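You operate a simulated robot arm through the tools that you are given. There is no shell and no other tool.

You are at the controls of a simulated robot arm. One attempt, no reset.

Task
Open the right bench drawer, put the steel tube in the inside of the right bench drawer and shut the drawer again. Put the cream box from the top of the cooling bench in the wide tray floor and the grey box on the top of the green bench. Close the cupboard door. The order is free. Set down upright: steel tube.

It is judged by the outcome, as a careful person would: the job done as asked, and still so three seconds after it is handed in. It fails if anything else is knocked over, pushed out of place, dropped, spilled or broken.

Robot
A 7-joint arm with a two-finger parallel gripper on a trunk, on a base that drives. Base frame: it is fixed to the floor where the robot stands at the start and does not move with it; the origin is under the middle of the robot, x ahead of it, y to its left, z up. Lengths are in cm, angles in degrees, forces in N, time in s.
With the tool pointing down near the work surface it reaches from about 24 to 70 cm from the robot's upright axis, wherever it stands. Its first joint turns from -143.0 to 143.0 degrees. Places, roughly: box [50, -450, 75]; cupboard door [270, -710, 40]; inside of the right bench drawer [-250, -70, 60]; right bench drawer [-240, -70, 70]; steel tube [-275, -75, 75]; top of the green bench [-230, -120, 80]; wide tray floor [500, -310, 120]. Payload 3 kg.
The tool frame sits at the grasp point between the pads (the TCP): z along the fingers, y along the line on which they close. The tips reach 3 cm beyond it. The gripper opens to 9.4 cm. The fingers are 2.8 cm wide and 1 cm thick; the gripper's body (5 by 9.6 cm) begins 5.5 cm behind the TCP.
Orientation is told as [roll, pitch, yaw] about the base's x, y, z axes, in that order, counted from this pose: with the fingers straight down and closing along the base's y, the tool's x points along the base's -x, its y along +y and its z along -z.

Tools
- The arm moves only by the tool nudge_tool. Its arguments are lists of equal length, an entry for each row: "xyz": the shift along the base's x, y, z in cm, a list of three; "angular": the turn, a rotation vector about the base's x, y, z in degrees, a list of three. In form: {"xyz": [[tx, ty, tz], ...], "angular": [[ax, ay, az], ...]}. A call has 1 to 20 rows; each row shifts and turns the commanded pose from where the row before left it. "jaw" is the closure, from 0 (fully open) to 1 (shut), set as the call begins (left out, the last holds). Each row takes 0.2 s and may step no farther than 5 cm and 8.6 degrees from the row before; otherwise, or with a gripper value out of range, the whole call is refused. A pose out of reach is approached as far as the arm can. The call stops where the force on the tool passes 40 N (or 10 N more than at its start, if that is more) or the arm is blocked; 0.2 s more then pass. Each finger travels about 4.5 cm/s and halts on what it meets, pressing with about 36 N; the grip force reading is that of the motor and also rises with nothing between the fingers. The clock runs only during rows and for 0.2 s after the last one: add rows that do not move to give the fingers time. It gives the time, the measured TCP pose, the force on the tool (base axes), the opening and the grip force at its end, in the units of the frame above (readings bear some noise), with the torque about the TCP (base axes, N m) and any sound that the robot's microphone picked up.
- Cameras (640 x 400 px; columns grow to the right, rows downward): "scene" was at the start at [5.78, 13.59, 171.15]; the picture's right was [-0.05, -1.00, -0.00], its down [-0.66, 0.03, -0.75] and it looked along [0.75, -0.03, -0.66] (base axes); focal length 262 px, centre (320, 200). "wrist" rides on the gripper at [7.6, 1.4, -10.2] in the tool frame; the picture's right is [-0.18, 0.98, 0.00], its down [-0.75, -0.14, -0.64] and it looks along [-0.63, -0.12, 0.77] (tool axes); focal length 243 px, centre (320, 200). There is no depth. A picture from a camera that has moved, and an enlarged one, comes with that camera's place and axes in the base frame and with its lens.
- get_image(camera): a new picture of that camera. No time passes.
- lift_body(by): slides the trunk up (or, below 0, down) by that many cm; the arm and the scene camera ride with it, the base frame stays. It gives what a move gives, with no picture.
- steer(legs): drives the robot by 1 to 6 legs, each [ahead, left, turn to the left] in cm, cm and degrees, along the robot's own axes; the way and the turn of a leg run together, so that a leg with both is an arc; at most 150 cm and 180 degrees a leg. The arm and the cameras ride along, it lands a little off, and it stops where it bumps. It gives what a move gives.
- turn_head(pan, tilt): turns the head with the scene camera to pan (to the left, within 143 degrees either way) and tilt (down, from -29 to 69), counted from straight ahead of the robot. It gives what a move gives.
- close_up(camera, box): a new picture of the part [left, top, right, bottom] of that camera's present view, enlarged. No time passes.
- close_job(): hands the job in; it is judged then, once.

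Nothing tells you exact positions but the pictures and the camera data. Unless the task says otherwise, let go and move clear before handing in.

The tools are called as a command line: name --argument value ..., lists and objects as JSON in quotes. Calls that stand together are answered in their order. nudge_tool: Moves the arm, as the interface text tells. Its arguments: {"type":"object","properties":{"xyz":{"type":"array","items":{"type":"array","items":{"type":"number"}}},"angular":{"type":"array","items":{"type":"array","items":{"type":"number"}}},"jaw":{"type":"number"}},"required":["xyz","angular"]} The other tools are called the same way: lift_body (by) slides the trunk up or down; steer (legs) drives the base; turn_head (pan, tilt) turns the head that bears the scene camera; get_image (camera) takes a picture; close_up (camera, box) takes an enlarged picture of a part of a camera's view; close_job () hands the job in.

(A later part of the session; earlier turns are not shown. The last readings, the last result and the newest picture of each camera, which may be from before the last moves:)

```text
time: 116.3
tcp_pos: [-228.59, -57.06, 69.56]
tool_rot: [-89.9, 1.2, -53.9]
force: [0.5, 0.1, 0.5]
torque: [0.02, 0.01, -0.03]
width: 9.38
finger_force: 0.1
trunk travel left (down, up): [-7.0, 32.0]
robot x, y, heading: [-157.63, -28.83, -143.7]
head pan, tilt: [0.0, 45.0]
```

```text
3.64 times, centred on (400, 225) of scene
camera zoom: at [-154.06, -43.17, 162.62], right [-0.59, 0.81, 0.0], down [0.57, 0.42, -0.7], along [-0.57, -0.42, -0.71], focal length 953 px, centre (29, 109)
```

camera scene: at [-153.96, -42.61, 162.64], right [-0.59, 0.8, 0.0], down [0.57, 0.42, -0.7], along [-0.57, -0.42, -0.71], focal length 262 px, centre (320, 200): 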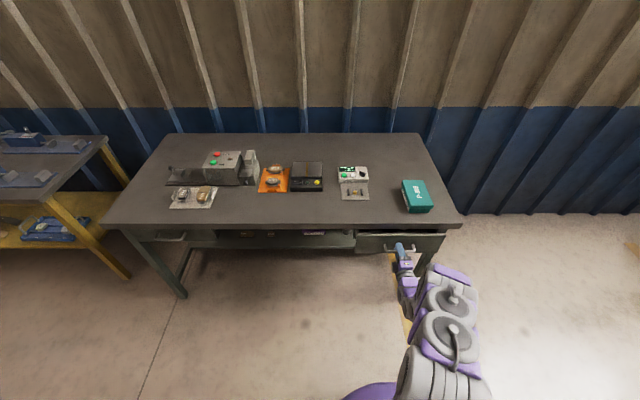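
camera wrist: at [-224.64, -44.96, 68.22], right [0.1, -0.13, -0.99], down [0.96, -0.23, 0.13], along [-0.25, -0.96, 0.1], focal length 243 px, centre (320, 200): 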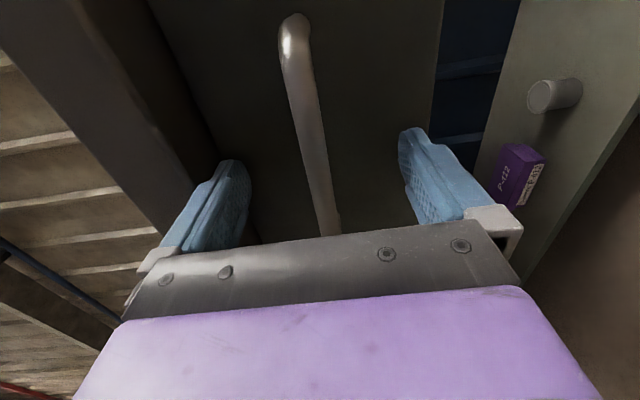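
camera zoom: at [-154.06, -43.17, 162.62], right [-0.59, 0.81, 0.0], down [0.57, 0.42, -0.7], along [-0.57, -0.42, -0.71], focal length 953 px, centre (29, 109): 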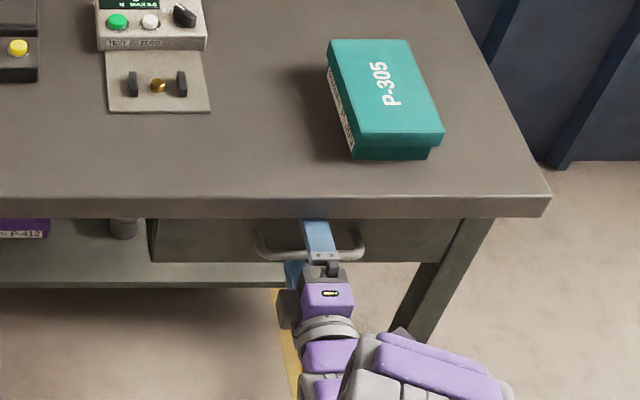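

Released without the drawer shifting. I'll back off and compare with the closed left drawer.

steer --legs '[[-30, 0, 0]]'

close_up --camera "scene" --box '[130, 150, 450, 290]'

get_image --camera "wrist"

```text
time: 118.3
tcp_pos: [-204.4, -38.94, 69.57]
tool_rot: [-89.9, 1.2, -54.3]
force: [0.3, -0.2, 0.1]
torque: [0.0, -0.01, 0.03]
width: 9.4
finger_force: 0.1
trunk travel left (down, up): [-7.0, 32.0]
robot x, y, heading: [-133.14, -11.19, -143.6]
head pan, tilt: [0.0, 45.0]
```

```text
2.00 times, centred on (290, 220) of scene
camera zoom: at [-129.79, -25.35, 162.62], right [-0.59, 0.81, 0.0], down [0.57, 0.42, -0.71], along [-0.57, -0.42, -0.71], focal length 524 px, centre (380, 160)
```

zoom: 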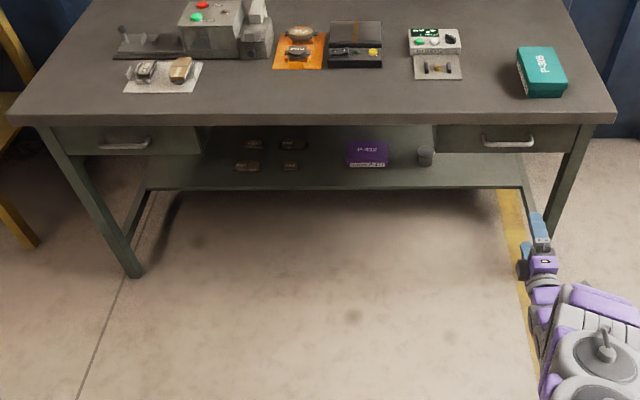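

```text
taken
camera wrist: at [-200.41, -26.76, 68.24], right [0.1, -0.13, -0.99], down [0.96, -0.24, 0.13], along [-0.25, -0.96, 0.1], focal length 243 px, centre (320, 200)
```

wrist: 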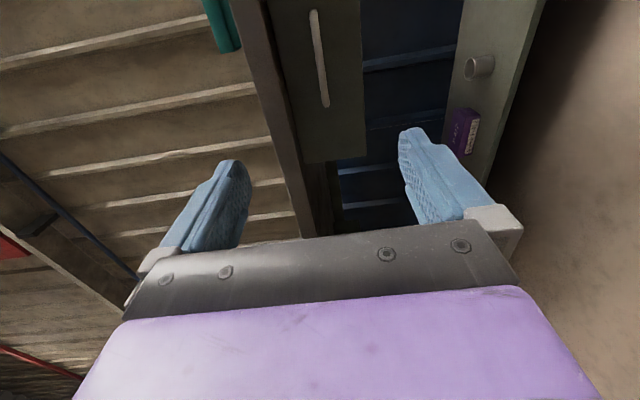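

The right drawer is shut flush like the left one. Now I'll fold the tool down again and raise it for travel toward the hooded cooling bench.

nudge_tool --xyz '[[1.2, 0.9, 3], [1.2, 0.9, 3], [1.2, 0.9, 3], [1.2, 0.9, 3], [1.2, 0.9, 3], [1.2, 0.9, 3], [1.2, 0.9, 3], [1.2, 0.9, 3], [1.2, 0.9, 3], [1.2, 0.9, 3], [0, 0, 0]]' --angular '[[4.85, -6.58, 0], [4.85, -6.58, 0], [4.85, -6.58, 0], [4.85, -6.58, 0], [4.85, -6.58, 0], [4.85, -6.58, 0], [4.85, -6.58, 0], [4.85, -6.58, 0], [4.85, -6.58, 0], [4.85, -6.58, 0], [4.85, -6.58, 0]]'

nudge_tool --xyz '[[0, 0, 0], [0, 0, 0], [0, 0, 0], [0, 0, 0], [0, 0, 0], [0, 0, 0], [0, 0, 0], [0, 0, 0], [0, 0, 0], [0, 0, 0], [0, 0, 0]]' --angular '[[0, 0, -8.15], [0, 0, -8.15], [0, 0, -8.15], [0, 0, -8.15], [0, 0, -8.15], [0, 0, -8.15], [0, 0, -8.15], [0, 0, -8.15], [0, 0, -8.15], [0, 0, -8.15], [0, 0, -8.15]]'

turn_head --pan 60 --tilt 20

get_image --camera "scene"

```text
time: 120.8
tcp_pos: [-192.04, -30.22, 99.52]
tool_rot: [0.0, 0.7, -52.3]
force: [-0.5, 0.7, -0.4]
torque: [-0.02, 0.03, -0.02]
width: 9.39
finger_force: 0.0
trunk travel left (down, up): [-7.0, 32.0]
robot x, y, heading: [-133.41, -11.0, -144.0]
head pan, tilt: [0.0, 45.0]
```

```text
time: 123.2
tcp_pos: [-192.29, -29.89, 99.66]
tool_rot: [0.0, 0.9, -142.2]
force: [0.3, 1.6, 0.1]
torque: [-0.03, -0.03, -0.02]
width: 9.41
finger_force: 0.0
trunk travel left (down, up): [-7.0, 32.0]
robot x, y, heading: [-133.45, -11.28, -144.0]
head pan, tilt: [0.0, 45.0]
```

```text
time: 124.5
tcp_pos: [-192.24, -29.97, 99.53]
tool_rot: [-0.1, 0.8, -141.9]
force: [-0.8, -1.1, -0.6]
torque: [-0.01, 0.05, -0.03]
width: 9.39
finger_force: 0.0
trunk travel left (down, up): [-7.0, 32.0]
robot x, y, heading: [-133.29, -11.03, -144.0]
head pan, tilt: [60.0, 20.0]
```

```text
taken
camera scene: at [-122.21, -29.87, 166.49], right [-0.99, -0.1, 0.0], down [-0.03, 0.34, -0.94], along [0.1, -0.93, -0.34], focal length 262 px, centre (320, 200)
```

scene: 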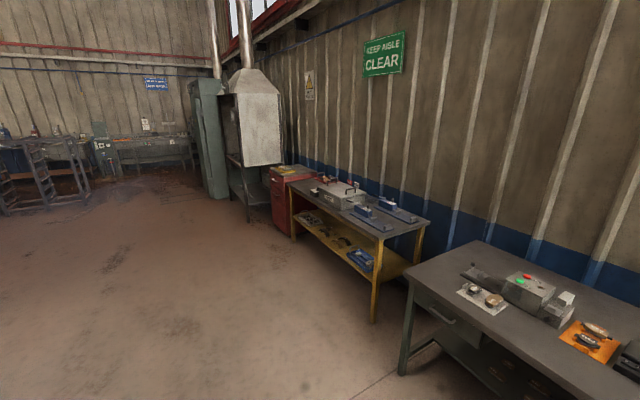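

The hooded cooling bench stands against the same wall, past the yellow bench, facing the aisle. I'll drive along the clear aisle towards it and look.

steer --legs '[[0, 0, 86.2], [150, 0, 0], [150, 0, 0]]'

turn_head --pan -30 --tilt 25

get_image --camera "scene"

close_up --camera "scene" --box '[200, 100, 400, 225]'

```text
time: 142.7
tcp_pos: [47.73, -324.12, 99.6]
tool_rot: [0.0, 0.8, -55.2]
force: [-0.6, -0.3, 0.1]
torque: [0.01, -0.01, 0.01]
width: 9.4
finger_force: 0.0
trunk travel left (down, up): [-7.0, 32.0]
robot x, y, heading: [31.69, -264.51, -57.2]
head pan, tilt: [60.0, 20.0]
```

```text
time: 144.3
tcp_pos: [47.57, -323.97, 99.64]
tool_rot: [-0.1, 0.8, -55.2]
force: [0.5, -0.3, 0.1]
torque: [-0.03, 0.0, -0.03]
width: 9.39
finger_force: 0.2
trunk travel left (down, up): [-7.0, 32.0]
robot x, y, heading: [32.12, -263.99, -57.1]
head pan, tilt: [-30.0, 25.0]
```

```text
taken
camera scene: at [42.67, -263.62, 165.67], right [-1.0, -0.05, 0.0], down [-0.02, 0.42, -0.91], along [0.05, -0.9, -0.42], focal length 262 px, centre (320, 200)
```

scene: 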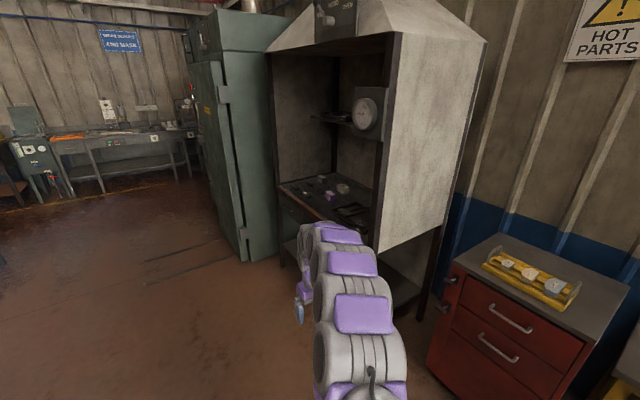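

```text
3.20 times, centred on (300, 162) of scene
camera zoom: at [42.67, -263.62, 165.67], right [-1.0, -0.05, 0.0], down [-0.02, 0.42, -0.91], along [0.05, -0.9, -0.42], focal length 839 px, centre (384, 320)
```

zoom: 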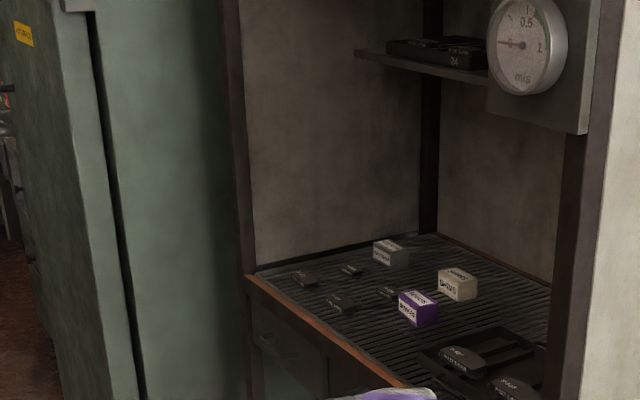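

The hood holds a grey, a purple and a cream box on a slatted top. I'll drive in front of it and face it.

steer --legs '[[150, 0, 0], [11, 0, 0], [0, 0, -86.6]]'

turn_head --pan 0 --tilt 40

get_image --camera "scene"

get_image --camera "wrist"

```text
time: 153.4
tcp_pos: [133.57, -461.0, 100.04]
tool_rot: [0.9, 0.1, -57.9]
force: [37.1, 18.7, 5.9]
torque: [-1.48, 2.66, 0.81]
width: 7.05
finger_force: 0.2
trunk travel left (down, up): [-7.0, 32.0]
robot x, y, heading: [120.99, -401.08, -61.3]
head pan, tilt: [-30.0, 25.0]
stopped in leg 3: the force on the tool passed its limit at 77 N (the readings are from after the stop); the commanded pose is now the measured one
```

```text
time: 154.3
tcp_pos: [133.67, -461.07, 99.9]
tool_rot: [0.6, 0.2, -58.0]
force: [33.0, 27.2, 6.2]
torque: [-1.96, 2.4, 0.36]
width: 6.99
finger_force: 0.0
trunk travel left (down, up): [-7.0, 32.0]
robot x, y, heading: [121.15, -401.07, -61.2]
head pan, tilt: [0.0, 40.0]
```

```text
taken
camera scene: at [139.98, -397.35, 162.91], right [-0.88, -0.48, 0.03], down [-0.33, 0.56, -0.76], along [0.35, -0.68, -0.64], focal length 262 px, centre (320, 200)
```

scene: 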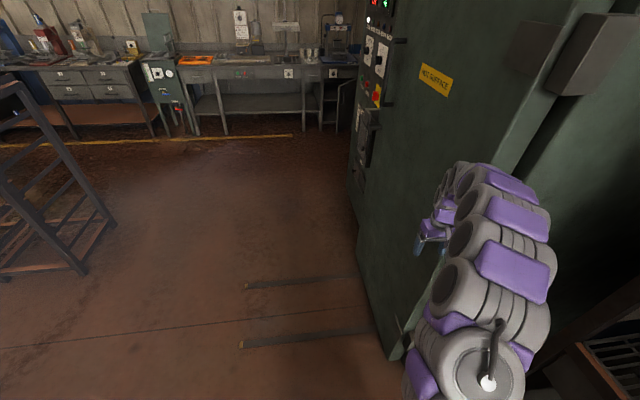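

```text
taken
camera wrist: at [130.82, -453.97, 110.29], right [0.93, 0.36, 0.01], down [0.27, -0.72, 0.64], along [0.24, -0.59, -0.77], focal length 243 px, centre (320, 200)
```

wrist: 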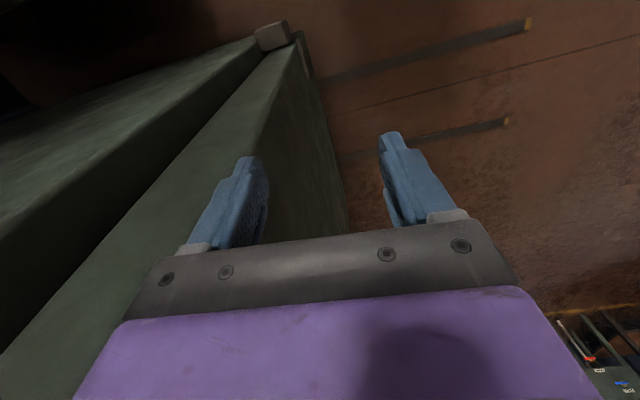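

The gripper bumped the oven's front as the robot turned. I'll turn back off it, reverse well clear, then turn there.

steer --legs '[[0, 0, 6], [-60, 8, 0]]'

get_image --camera "scene"

get_image --camera "wrist"

```text
time: 158.3
tcp_pos: [110.8, -404.98, 99.86]
tool_rot: [0.8, 0.3, -52.7]
force: [0.3, -0.3, -0.2]
torque: [0.02, 0.01, 0.02]
width: 9.38
finger_force: 0.0
trunk travel left (down, up): [-7.0, 32.0]
robot x, y, heading: [93.24, -346.06, -55.6]
head pan, tilt: [0.0, 40.0]
```

```text
taken
camera scene: at [108.35, -342.77, 163.3], right [-0.83, -0.56, 0.0], down [-0.36, 0.53, -0.76], along [0.43, -0.63, -0.64], focal length 262 px, centre (320, 200)
```

scene: 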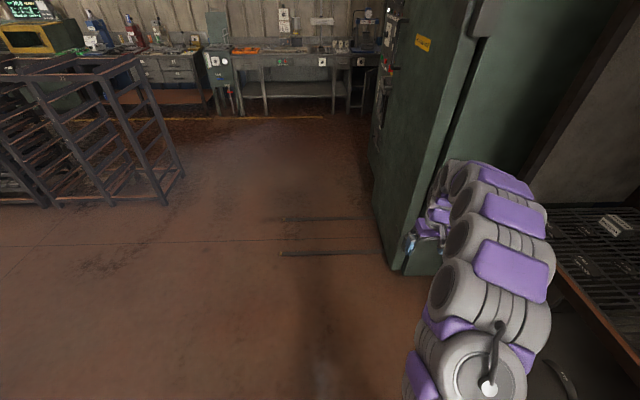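

```text
taken
camera wrist: at [107.44, -398.21, 110.25], right [0.89, 0.45, 0.01], down [0.34, -0.69, 0.64], along [0.3, -0.56, -0.77], focal length 243 px, centre (320, 200)
```

wrist: 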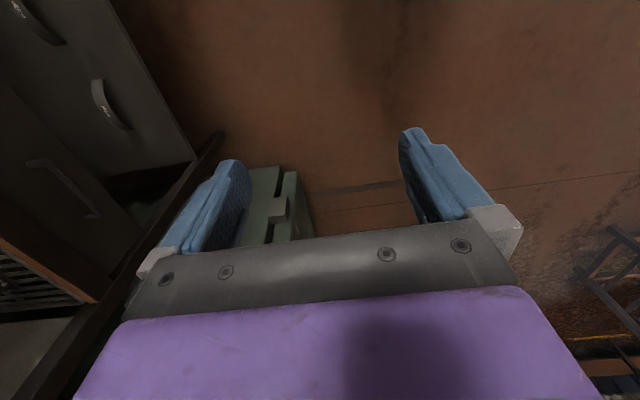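

Clear now. I'll turn here towards the hood, then shift left in front of it.

steer --legs '[[0, 0, -88.1], [0, 55, 0]]'

get_image --camera "scene"

get_image --camera "wrist"

```text
time: 165.2
tcp_pos: [68.83, -410.27, 99.85]
tool_rot: [1.0, 0.1, -139.6]
force: [0.7, -0.2, 1.2]
torque: [-0.01, 0.02, 0.01]
width: 9.4
finger_force: 0.2
trunk travel left (down, up): [-7.0, 32.0]
robot x, y, heading: [126.82, -389.9, -142.5]
head pan, tilt: [0.0, 40.0]
```

```text
taken
camera scene: at [130.25, -404.2, 163.36], right [-0.61, 0.79, 0.0], down [0.51, 0.39, -0.76], along [-0.61, -0.47, -0.64], focal length 262 px, centre (320, 200)
```

scene: 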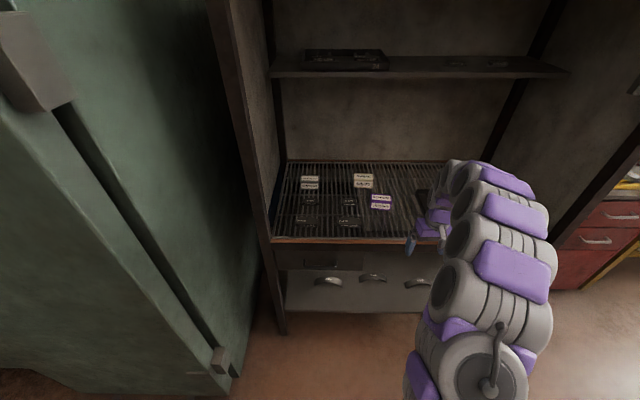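

```text
taken
camera wrist: at [75.51, -406.32, 110.24], right [0.5, -0.87, 0.02], down [-0.67, -0.37, 0.64], along [-0.55, -0.33, -0.77], focal length 243 px, centre (320, 200)
```

wrist: 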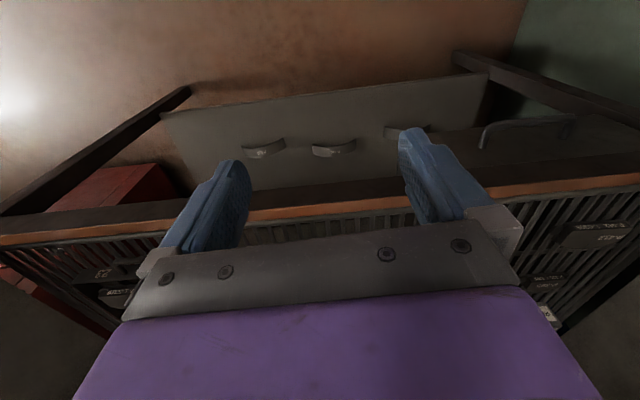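

Good view of the cooling bench. I'll enlarge the boxes.

close_up --camera "scene" --box '[270, 150, 430, 250]'

```text
4.00 times, centred on (350, 200) of scene
camera zoom: at [130.25, -404.2, 163.36], right [-0.61, 0.79, 0.0], down [0.51, 0.39, -0.76], along [-0.61, -0.47, -0.64], focal length 1048 px, centre (200, 200)
```

zoom: 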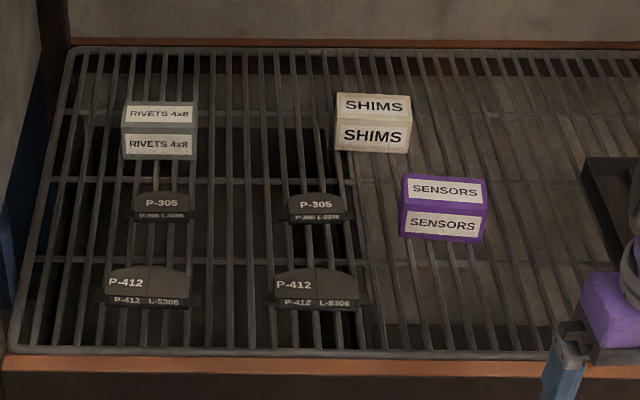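

Cream box "SHIMS", grey box "RIVETS", purple "SENSORS". Triangulated, the bench top is at z ≈ 85 and the cream box near [34, -452]; it is about 10 × 5 × 6 cm, so I'll grip across its 5 cm depth. I turn the tool and centre the arm before driving in.

nudge_tool --xyz '[[2.37, -3.22, 0], [2.37, -3.22, 0], [2.37, -3.22, 0], [2.37, -3.22, 0], [0, 0, 1], [0, 0, 1], [0, 0, 1], [0, 0, 1], [0, 0, 0], [0, 0, 0]]' --angular '[[0, 0, 8.55], [0, 0, 8.55], [0, 0, 8.55], [0, 0, 8.55], [0, 0, 8.55], [0, 0, 8.55], [0, 0, 8.55], [0, 0, 8.55], [0, 0, 8.55], [0, 0, 8.55]]'

steer --legs '[[38, 0, -1.2]]'

get_image --camera "wrist"

get_image --camera "scene"

```text
time: 167.4
tcp_pos: [78.52, -423.2, 104.03]
tool_rot: [1.1, 0.1, -53.9]
force: [0.2, 0.0, 0.3]
torque: [0.01, 0.02, -0.02]
width: 9.4
finger_force: 0.2
trunk travel left (down, up): [-7.0, 32.0]
robot x, y, heading: [126.9, -389.93, -142.7]
head pan, tilt: [0.0, 40.0]
```

```text
time: 169.8
tcp_pos: [47.36, -444.62, 103.88]
tool_rot: [1.0, -0.1, -55.5]
force: [0.0, 0.6, -0.1]
torque: [0.01, 0.02, 0.0]
width: 9.4
finger_force: 0.1
trunk travel left (down, up): [-7.0, 32.0]
robot x, y, heading: [96.34, -412.64, -144.1]
head pan, tilt: [0.0, 40.0]
```

```text
taken
camera wrist: at [44.19, -437.67, 114.29], right [0.91, 0.41, 0.02], down [0.3, -0.71, 0.64], along [0.27, -0.58, -0.77], focal length 243 px, centre (320, 200)
```

wrist: 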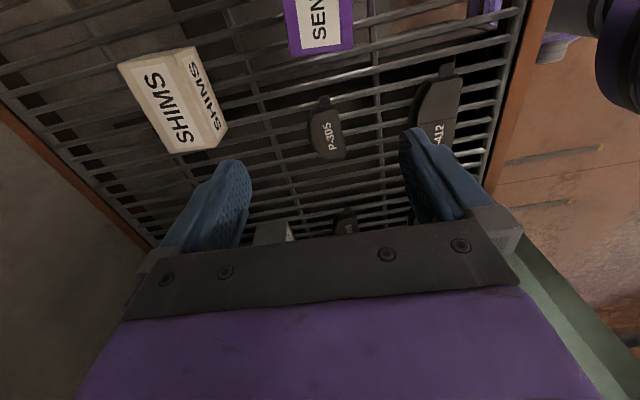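

```text
taken
camera scene: at [99.76, -427.26, 163.32], right [-0.59, 0.81, 0.0], down [0.52, 0.38, -0.76], along [-0.62, -0.45, -0.65], focal length 262 px, centre (320, 200)
```

scene: 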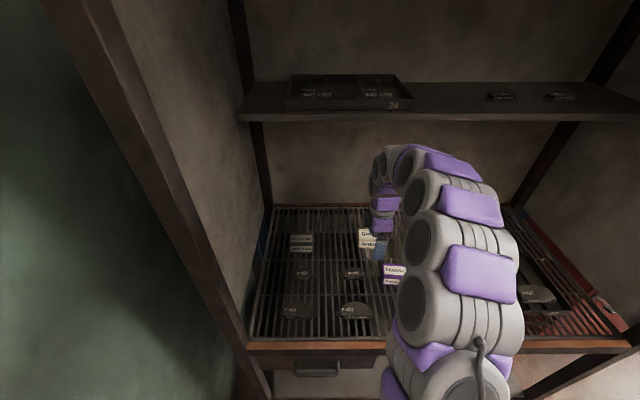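

close_up --camera "wrist" --box '[80, 0, 400, 200]'

```text
2.00 times, centred on (240, 100) of wrist
camera zoom: at [44.19, -437.67, 114.29], right [0.91, 0.41, 0.02], down [0.3, -0.71, 0.64], along [0.27, -0.58, -0.77], focal length 485 px, centre (480, 400)
```

zoom: 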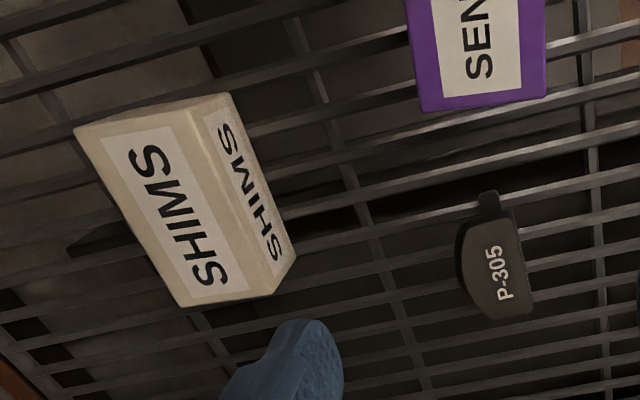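

The cream box top is centred near [34, -452], top z ≈ 89, rotated a few degrees. I'll drive 8 cm closer and place the gripper above it.

steer --legs '[[8, 0, 0]]'

nudge_tool --xyz '[[-3.4, -1.3, 0], [-3.4, -1.3, 0]]' --angular '[[-0.6, 0.8, -1.5], [0, 0, -1.5]]'

get_image --camera "wrist"

```text
time: 170.9
tcp_pos: [41.0, -449.34, 103.91]
tool_rot: [1.0, 0.0, -55.4]
force: [-0.2, 0.1, -0.3]
torque: [0.02, 0.01, 0.0]
width: 9.39
finger_force: 0.0
trunk travel left (down, up): [-7.0, 32.0]
robot x, y, heading: [89.92, -417.27, -144.0]
head pan, tilt: [0.0, 40.0]
```

```text
time: 171.5
tcp_pos: [34.67, -451.57, 104.05]
tool_rot: [-0.2, -0.2, -58.5]
force: [-0.4, -0.4, -0.4]
torque: [-0.03, 0.02, 0.0]
width: 9.4
finger_force: 0.0
trunk travel left (down, up): [-7.0, 32.0]
robot x, y, heading: [90.14, -417.56, -144.0]
head pan, tilt: [0.0, 40.0]
```

```text
taken
camera wrist: at [32.04, -444.38, 114.35], right [0.93, 0.36, 0.0], down [0.27, -0.72, 0.64], along [0.23, -0.6, -0.77], focal length 243 px, centre (320, 200)
```

wrist: 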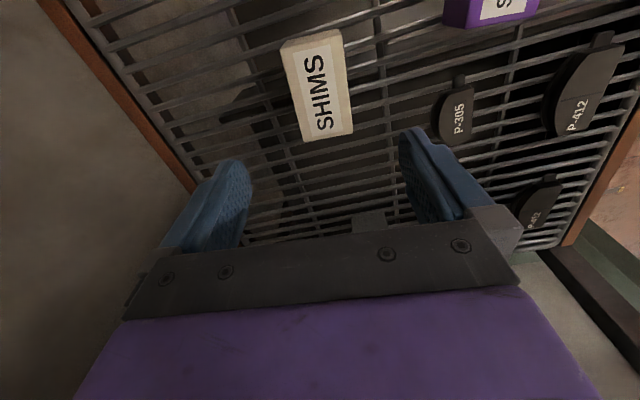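

Centred within a centimetre; box top z ≈ 90. I'll correct and descend partly, then check.

nudge_tool --xyz '[[-0.4, 0.6, 0], [0, 0, -3], [0, 0, -3], [0, 0, -2]]' --angular '[[0, 0, 0], [0, 0, 0], [0, 0, 0], [0, 0, 0]]'

get_image --camera "wrist"

```text
time: 172.5
tcp_pos: [34.03, -451.28, 96.4]
tool_rot: [-0.2, 0.0, -58.3]
force: [0.2, 0.4, 0.0]
torque: [-0.01, 0.0, 0.01]
width: 9.41
finger_force: 0.1
trunk travel left (down, up): [-7.0, 32.0]
robot x, y, heading: [90.0, -417.51, -144.1]
head pan, tilt: [0.0, 40.0]
```

```text
taken
camera wrist: at [31.44, -443.98, 106.62], right [0.93, 0.36, 0.0], down [0.28, -0.72, 0.64], along [0.23, -0.6, -0.77], focal length 243 px, centre (320, 200)
```

wrist: 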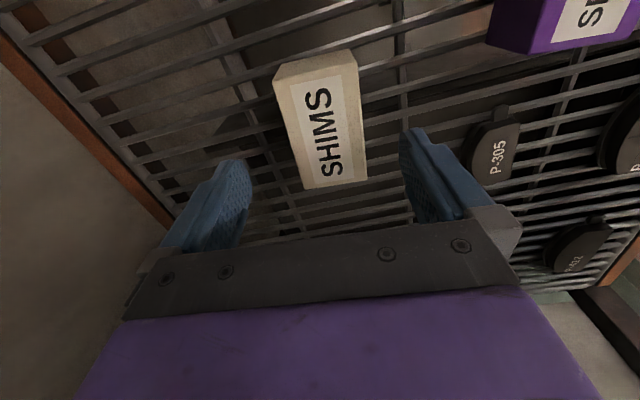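

nudge_tool --xyz '[[0.6, -0.5, 0], [0, 0, -3], [0, 0, -3], [0, 0, -1.5], [0, 0, -0.9]]' --angular '[[0, 0, 0], [0, 0, 0], [0, 0, 0], [0, 0, 0], [0, 0, 0]]'

get_image --camera "wrist"

```text
time: 173.7
tcp_pos: [34.82, -451.65, 88.16]
tool_rot: [-0.4, -0.1, -58.4]
force: [2.9, 2.5, 26.7]
torque: [0.88, -1.21, 0.05]
width: 9.4
finger_force: 0.1
trunk travel left (down, up): [-7.0, 32.0]
robot x, y, heading: [90.07, -416.76, -144.0]
head pan, tilt: [0.0, 40.0]
```

```text
taken
camera wrist: at [32.07, -444.32, 98.33], right [0.93, 0.36, -0.01], down [0.28, -0.71, 0.64], along [0.22, -0.6, -0.77], focal length 243 px, centre (320, 200)
```

wrist: 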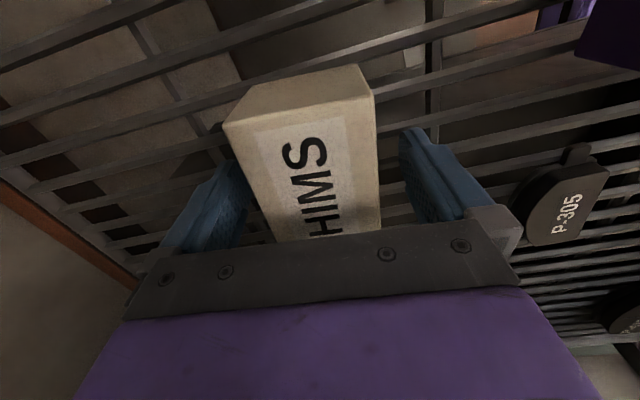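

The front fingertip met the grating (z ≈ 85.2), so I'm low enough. I'll rise a little and close.

nudge_tool --xyz '[[0, 0, 0.7], [0, 0, 0]]' --angular '[[0, 0, 0], [0, 0, 0]]'

nudge_tool --xyz '[[0, 0, 0], [0, 0, 0], [0, 0, 0], [0, 0, 0], [0, 0, 0]]' --angular '[[0, 0, 0], [0, 0, 0], [0, 0, 0], [0, 0, 0], [0, 0, 0]]' --jaw 1

get_image --camera "wrist"

```text
time: 174.3
tcp_pos: [34.6, -451.58, 88.29]
tool_rot: [-0.1, 0.0, -58.3]
force: [-0.3, -0.2, -0.3]
torque: [0.0, -0.04, 0.02]
width: 9.41
finger_force: 0.2
trunk travel left (down, up): [-7.0, 32.0]
robot x, y, heading: [89.96, -417.07, -144.3]
head pan, tilt: [0.0, 40.0]
```

```text
time: 175.5
tcp_pos: [34.63, -451.59, 88.44]
tool_rot: [-0.2, -0.2, -58.4]
force: [0.5, 0.1, 0.3]
torque: [-0.01, -0.04, -0.02]
width: 5.9
finger_force: 35.9
trunk travel left (down, up): [-7.0, 32.0]
robot x, y, heading: [90.46, -417.17, -143.8]
head pan, tilt: [0.0, 40.0]
```

```text
taken
camera wrist: at [31.99, -444.39, 98.73], right [0.93, 0.36, 0.0], down [0.28, -0.71, 0.64], along [0.23, -0.6, -0.77], focal length 243 px, centre (320, 200)
```

wrist: 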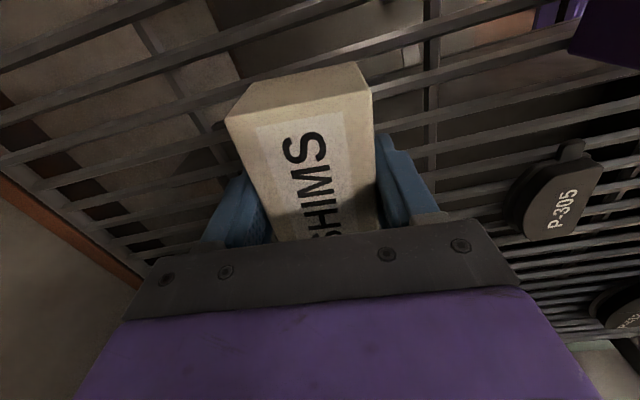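

Gripped (5.9 cm). I'll lift it and reverse out of the hood.

nudge_tool --xyz '[[0, 0, 1.5], [0, 0, 3], [0, 0, 4], [0, 0, 4], [0, 0, 3]]' --angular '[[0, 0, 0], [0, 0, 0], [0, 0, 0], [0, 0, 0], [0, 0, 0]]'

get_image --camera "scene"

get_image --camera "wrist"

```text
time: 176.7
tcp_pos: [34.67, -451.59, 103.58]
tool_rot: [0.1, -0.1, -58.4]
force: [0.1, -0.1, -2.5]
torque: [-0.02, 0.0, 0.0]
width: 5.89
finger_force: 36.4
trunk travel left (down, up): [-7.0, 32.0]
robot x, y, heading: [89.89, -416.7, -143.8]
head pan, tilt: [0.0, 40.0]
```

```text
taken
camera scene: at [93.33, -431.96, 163.23], right [-0.59, 0.81, 0.0], down [0.52, 0.38, -0.76], along [-0.62, -0.45, -0.65], focal length 262 px, centre (320, 200)
```

scene: 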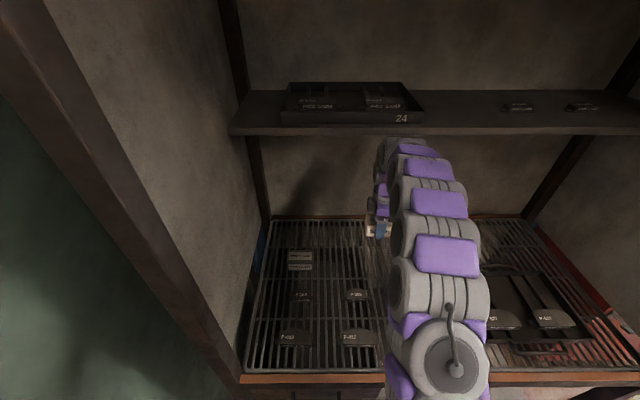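

```text
taken
camera wrist: at [31.91, -444.4, 113.93], right [0.93, 0.36, 0.0], down [0.27, -0.72, 0.64], along [0.23, -0.6, -0.77], focal length 243 px, centre (320, 200)
```

wrist: 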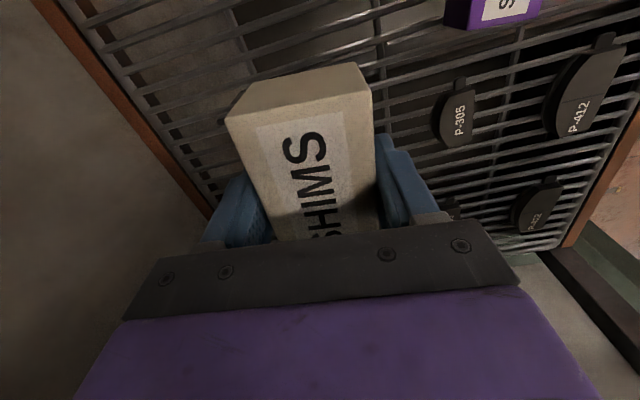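

Box held well. Reversing out and looking towards the racks for the wide tray.

steer --legs '[[-90, 0, 0]]'

turn_head --pan 140 --tilt 20

get_image --camera "scene"

turn_head --pan 100 --tilt 20

get_image --camera "scene"

```text
time: 181.5
tcp_pos: [108.2, -398.26, 103.96]
tool_rot: [-0.2, -0.1, -57.6]
force: [0.2, 0.1, -2.5]
torque: [-0.03, 0.01, -0.01]
width: 5.9
finger_force: 35.4
trunk travel left (down, up): [-7.0, 32.0]
robot x, y, heading: [163.44, -363.1, -143.2]
head pan, tilt: [0.0, 40.0]
```

```text
time: 183.7
tcp_pos: [108.31, -398.24, 104.2]
tool_rot: [-0.2, -0.1, -57.7]
force: [-0.9, 0.1, -2.8]
torque: [0.06, 0.01, -0.01]
width: 5.94
finger_force: 36.3
trunk travel left (down, up): [-7.0, 32.0]
robot x, y, heading: [163.44, -363.12, -143.5]
head pan, tilt: [140.0, 20.0]
```

```text
taken
camera scene: at [182.86, -373.35, 166.51], right [-0.06, -1.0, 0.0], down [-0.34, 0.02, -0.94], along [0.94, -0.05, -0.34], focal length 262 px, centre (320, 200)
```

scene: 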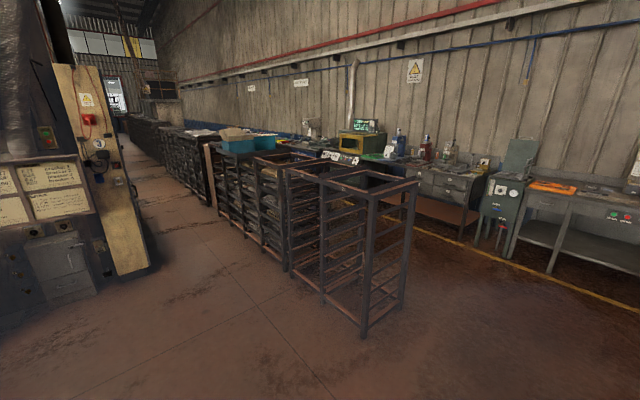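

```text
time: 184.8
tcp_pos: [108.33, -398.23, 104.13]
tool_rot: [-0.3, -0.1, -57.8]
force: [0.2, -0.3, -2.7]
torque: [0.01, 0.01, 0.0]
width: 5.88
finger_force: 35.5
trunk travel left (down, up): [-7.0, 32.0]
robot x, y, heading: [163.56, -363.23, -143.4]
head pan, tilt: [100.0, 20.0]
```

```text
taken
camera scene: at [180.35, -379.2, 166.49], right [-0.68, -0.73, 0.0], down [-0.25, 0.24, -0.94], along [0.69, -0.64, -0.34], focal length 262 px, centre (320, 200)
```

scene: 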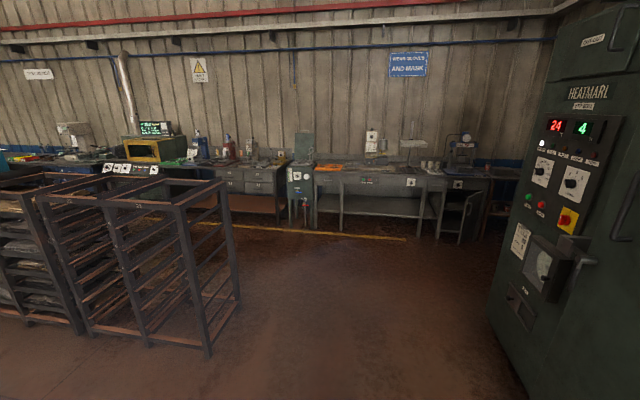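

turn_head --pan 140 --tilt 20

close_up --camera "scene" --box '[180, 100, 340, 200]'

close_up --camera "scene" --box '[100, 100, 420, 340]'

```text
time: 185.8
tcp_pos: [108.44, -398.19, 104.04]
tool_rot: [-0.3, -0.1, -57.7]
force: [0.8, -0.8, -2.7]
torque: [0.01, 0.02, -0.02]
width: 5.9
finger_force: 36.0
trunk travel left (down, up): [-7.0, 32.0]
robot x, y, heading: [163.43, -363.49, -143.1]
head pan, tilt: [140.0, 20.0]
```

```text
4.00 times, centred on (260, 150) of scene
camera zoom: at [182.86, -373.36, 166.51], right [-0.06, -1.0, 0.0], down [-0.34, 0.02, -0.94], along [0.94, -0.05, -0.34], focal length 1048 px, centre (560, 400)
```

zoom: 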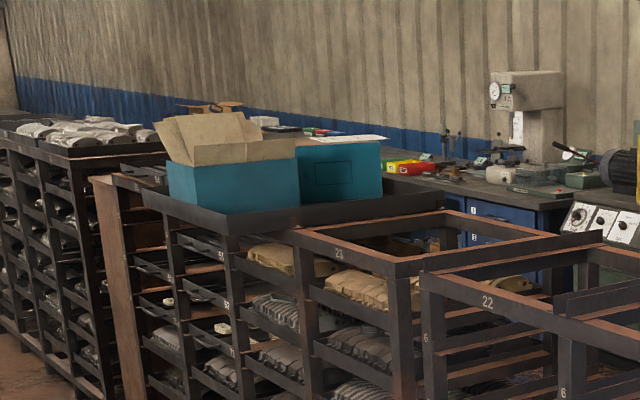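

```text
1.67 times, centred on (260, 220) of scene
camera zoom: at [182.86, -373.36, 166.51], right [-0.06, -1.0, 0.0], down [-0.34, 0.02, -0.94], along [0.94, -0.05, -0.34], focal length 437 px, centre (420, 167)
```

zoom: 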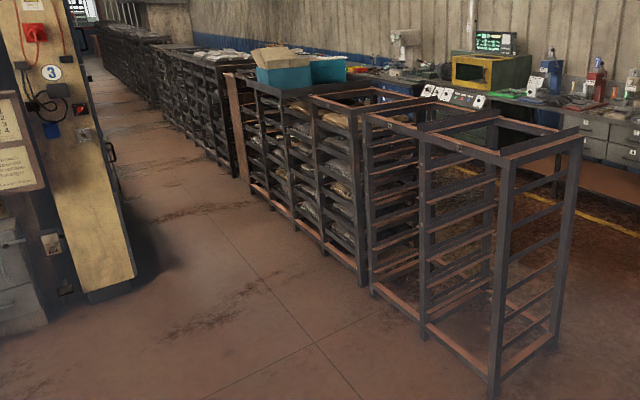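

The wide tray is the black tray on top of the rack line, with teal boxes on it; the rack front faces the aisle. I'll retract the arm, raise the trunk, turn to face the rack side and move along the aisle in stages.

nudge_tool --xyz '[[3.3, 2.5, 0], [3.3, 2.5, 0], [3.3, 2.5, 0], [3.3, 2.5, 0], [3.3, 2.5, 0], [3.3, 2.5, 0]]' --angular '[[0, 0, 0], [0, 0, 0], [0, 0, 0], [0, 0, 0], [0, 0, 0], [0, 0, 0]]'

lift_body --by 28

steer --legs '[[0, 0, 89.5], [80, 0, 0]]'

turn_head --pan 40 --tilt 25

get_image --camera "scene"

get_image --camera "wrist"

```text
time: 187.2
tcp_pos: [127.99, -383.21, 104.27]
tool_rot: [-0.4, -0.1, -57.7]
force: [-0.2, 0.4, -2.4]
torque: [-0.03, -0.02, -0.04]
width: 5.91
finger_force: 35.8
trunk travel left (down, up): [-7.0, 32.0]
robot x, y, heading: [162.87, -362.83, -143.0]
head pan, tilt: [140.0, 20.0]
```

```text
time: 190.1
tcp_pos: [128.02, -383.2, 132.14]
tool_rot: [-0.3, -0.1, -57.7]
force: [0.3, -0.5, -2.5]
torque: [-0.02, 0.0, 0.01]
width: 5.94
finger_force: 35.7
trunk travel left (down, up): [-35.0, 4.0]
robot x, y, heading: [163.34, -363.39, -143.3]
head pan, tilt: [140.0, 20.0]
```

```text
time: 198.1
tcp_pos: [229.44, -463.55, 132.31]
tool_rot: [-0.3, 0.2, 30.7]
force: [0.6, -0.6, -2.2]
torque: [0.0, 0.01, 0.0]
width: 5.92
finger_force: 36.1
trunk travel left (down, up): [-35.0, 4.0]
robot x, y, heading: [209.55, -428.07, -54.9]
head pan, tilt: [140.0, 20.0]
```

```text
time: 199.9
tcp_pos: [229.56, -463.3, 132.26]
tool_rot: [-0.4, 0.3, 30.9]
force: [0.3, -0.4, -2.5]
torque: [0.03, -0.02, -0.01]
width: 5.94
finger_force: 35.5
trunk travel left (down, up): [-35.0, 4.0]
robot x, y, heading: [209.67, -427.87, -55.0]
head pan, tilt: [40.0, 25.0]
```

```text
taken
camera scene: at [228.08, -420.32, 193.72], right [-0.26, -0.97, 0.0], down [-0.41, 0.11, -0.91], along [0.88, -0.23, -0.42], focal length 262 px, centre (320, 200)
```

scene: 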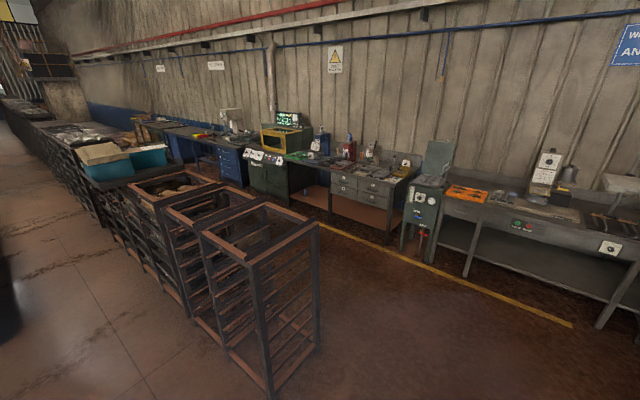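

```text
taken
camera wrist: at [222.39, -465.91, 142.6], right [-0.34, 0.94, -0.01], down [0.72, 0.27, 0.64], along [0.6, 0.22, -0.77], focal length 243 px, centre (320, 200)
```

wrist: 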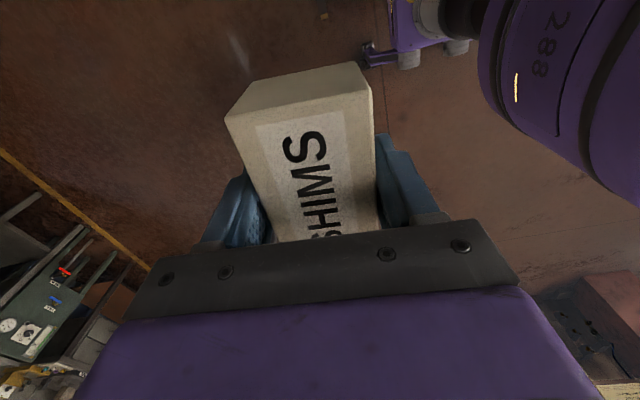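

In the aisle's mouth, well placed. I'll move left along the rack front.

steer --legs '[[0, 0, 1.3], [0, 150, 0]]'

get_image --camera "scene"

```text
time: 207.6
tcp_pos: [349.65, -372.59, 132.29]
tool_rot: [-0.3, 0.0, 33.3]
force: [-0.9, 0.8, -1.9]
torque: [-0.02, 0.01, -0.03]
width: 5.9
finger_force: 36.0
trunk travel left (down, up): [-35.0, 4.0]
robot x, y, heading: [328.34, -337.77, -52.1]
head pan, tilt: [40.0, 25.0]
```

```text
taken
camera scene: at [346.4, -329.5, 193.76], right [-0.21, -0.98, 0.0], down [-0.41, 0.09, -0.91], along [0.89, -0.19, -0.42], focal length 262 px, centre (320, 200)
```

scene: 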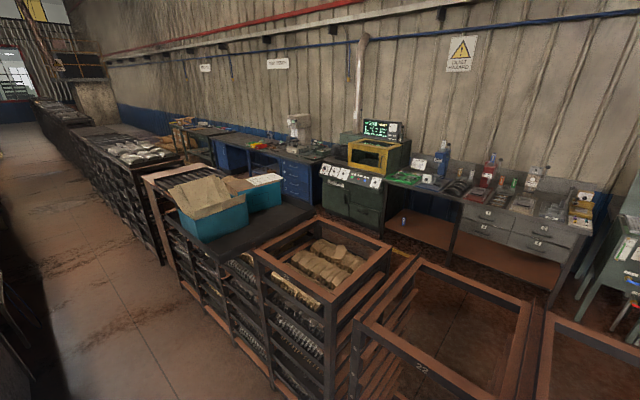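

close_up --camera "scene" --box '[140, 150, 340, 275]'

turn_head --pan 70 --tilt 30

get_image --camera "scene"

```text
3.20 times, centred on (240, 212) of scene
camera zoom: at [346.4, -329.5, 193.76], right [-0.21, -0.98, 0.0], down [-0.41, 0.09, -0.91], along [0.89, -0.19, -0.42], focal length 839 px, centre (576, 160)
```

zoom: 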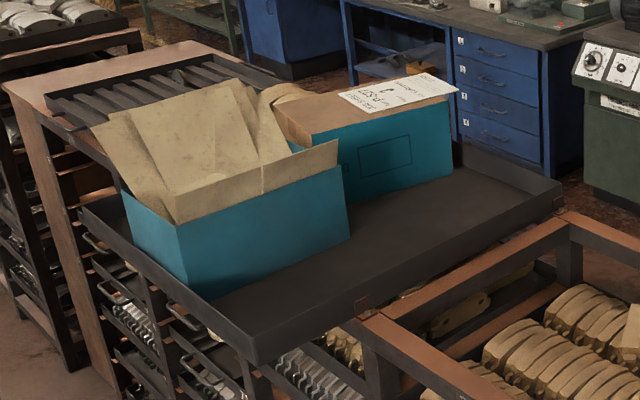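

```text
time: 208.6
tcp_pos: [349.72, -372.38, 132.27]
tool_rot: [-0.4, 0.0, 33.2]
force: [-0.5, 0.3, -2.4]
torque: [0.03, -0.02, -0.03]
width: 5.92
finger_force: 36.5
trunk travel left (down, up): [-35.0, 4.0]
robot x, y, heading: [328.73, -337.55, -51.8]
head pan, tilt: [70.0, 30.0]
```

```text
taken
camera scene: at [346.3, -324.57, 192.94], right [0.31, -0.95, 0.0], down [-0.48, -0.15, -0.87], along [0.83, 0.27, -0.5], focal length 262 px, centre (320, 200)
```

scene: 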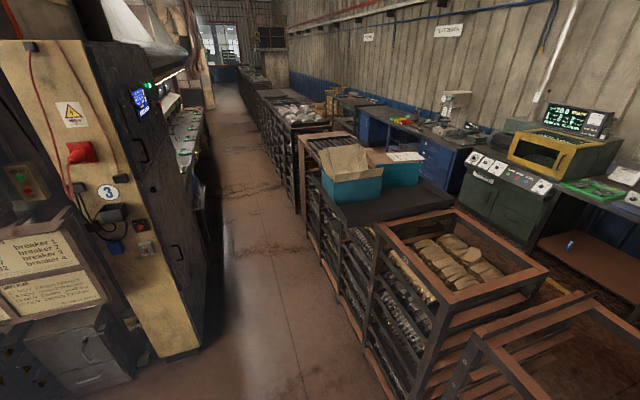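

The black wide tray has a free strip of floor on its near (right) side, about 17 cm wide, next to the teal boxes. I'll move further along the aisle to face it.

steer --legs '[[0, 0, -2.2], [0, 107, 0]]'

turn_head --pan 10 --tilt 45

get_image --camera "scene"

get_image --camera "wrist"

```text
time: 214.5
tcp_pos: [435.02, -310.98, 132.19]
tool_rot: [-0.4, 0.1, 31.1]
force: [0.4, 0.4, -2.2]
torque: [0.0, 0.01, -0.03]
width: 5.93
finger_force: 36.1
trunk travel left (down, up): [-35.0, 4.0]
robot x, y, heading: [414.94, -275.77, -54.5]
head pan, tilt: [70.0, 30.0]
```

```text
time: 215.8
tcp_pos: [434.88, -310.94, 132.31]
tool_rot: [-0.4, 0.1, 31.1]
force: [-0.1, -0.3, -2.4]
torque: [-0.02, -0.04, -0.01]
width: 5.91
finger_force: 35.9
trunk travel left (down, up): [-35.0, 4.0]
robot x, y, heading: [415.25, -275.88, -54.0]
head pan, tilt: [10.0, 45.0]
```

```text
taken
camera scene: at [430.77, -271.02, 190.62], right [-0.7, -0.72, 0.0], down [-0.51, 0.49, -0.71], along [0.51, -0.49, -0.71], focal length 262 px, centre (320, 200)
```

scene: 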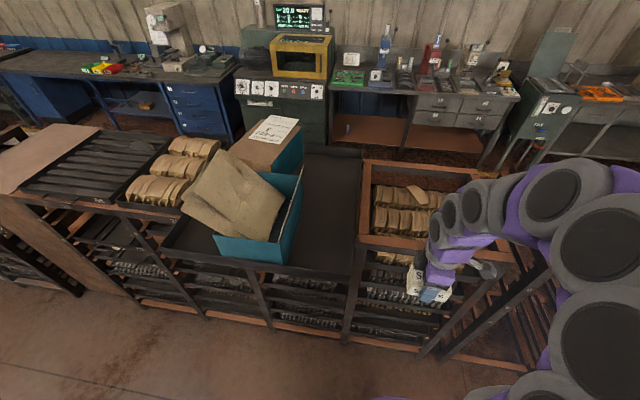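

```text
taken
camera wrist: at [427.72, -313.63, 142.61], right [-0.35, 0.94, -0.01], down [0.72, 0.27, 0.64], along [0.6, 0.22, -0.77], focal length 243 px, centre (320, 200)
```

wrist: 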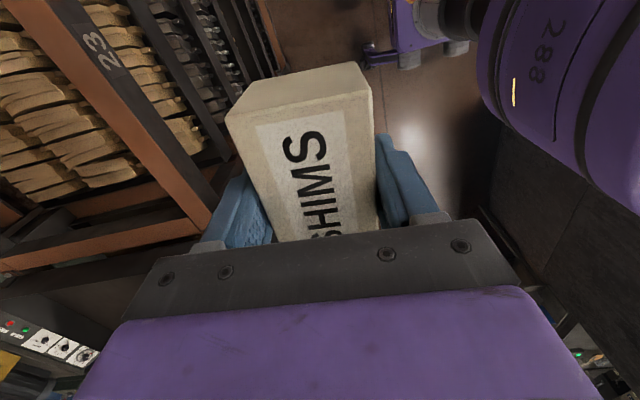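

close_up --camera "scene" --box '[150, 120, 390, 290]'

```text
2.35 times, centred on (270, 205) of scene
camera zoom: at [430.77, -271.02, 190.62], right [-0.7, -0.72, 0.0], down [-0.51, 0.49, -0.71], along [0.51, -0.49, -0.71], focal length 617 px, centre (438, 188)
```

zoom: 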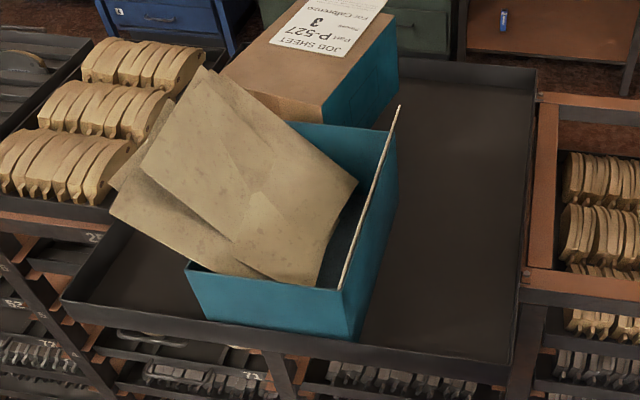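

The free strip is n ≈ 185–205 wide, tray floor about z ≈ 115.5, rim 119.5. I'll drive 23 cm nearer and carry the box over the middle of the strip.

steer --legs '[[23, 0, 0]]'

nudge_tool --xyz '[[0, 0, 1.5], [0, 0, 1.5], [4.5, 0.3, 0], [4.5, 0.3, 0], [4.5, 0.3, 0], [4.5, 0.3, 0], [4.5, 0.3, 0], [4.5, 0.3, 0], [4.4, 0.2, 0]]' --angular '[[0, 0, 0], [0, 0, 0], [0, 0, 1], [0, 0, 1], [0, 0, 1], [0, 0, 1], [0, 0, 1], [0, 0, 0], [0, 0, 0]]'

get_image --camera "scene"

get_image --camera "wrist"

```text
time: 217.5
tcp_pos: [448.09, -329.74, 132.3]
tool_rot: [-0.4, 0.1, 30.8]
force: [-0.6, 0.4, -3.3]
torque: [0.04, 0.03, -0.02]
width: 5.93
finger_force: 35.9
trunk travel left (down, up): [-35.0, 4.0]
robot x, y, heading: [428.48, -294.27, -54.6]
head pan, tilt: [10.0, 45.0]
```

```text
time: 219.5
tcp_pos: [479.69, -327.42, 135.32]
tool_rot: [-0.4, 0.2, 35.8]
force: [0.7, 0.5, -3.2]
torque: [0.03, 0.03, -0.01]
width: 5.89
finger_force: 36.6
trunk travel left (down, up): [-35.0, 4.0]
robot x, y, heading: [428.75, -294.36, -54.8]
head pan, tilt: [10.0, 45.0]
```

```text
taken
camera scene: at [445.02, -289.54, 190.53], right [-0.7, -0.71, 0.0], down [-0.51, 0.5, -0.7], along [0.5, -0.5, -0.71], focal length 262 px, centre (320, 200)
```

scene: 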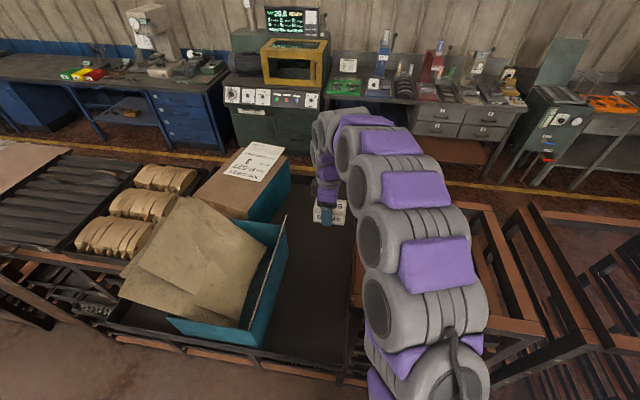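

```text
taken
camera wrist: at [472.8, -330.7, 145.67], right [-0.43, 0.9, -0.01], down [0.69, 0.33, 0.64], along [0.58, 0.27, -0.77], focal length 243 px, centre (320, 200)
```

wrist: 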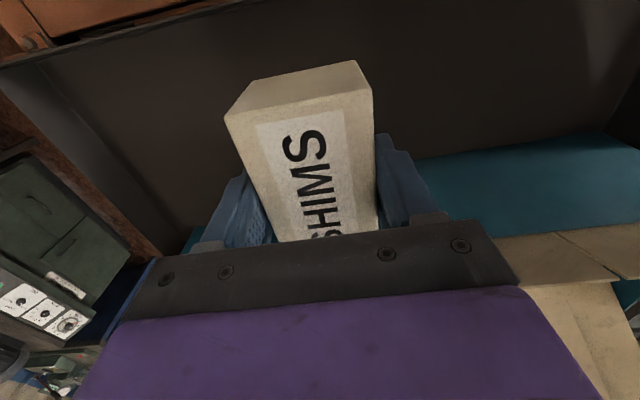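

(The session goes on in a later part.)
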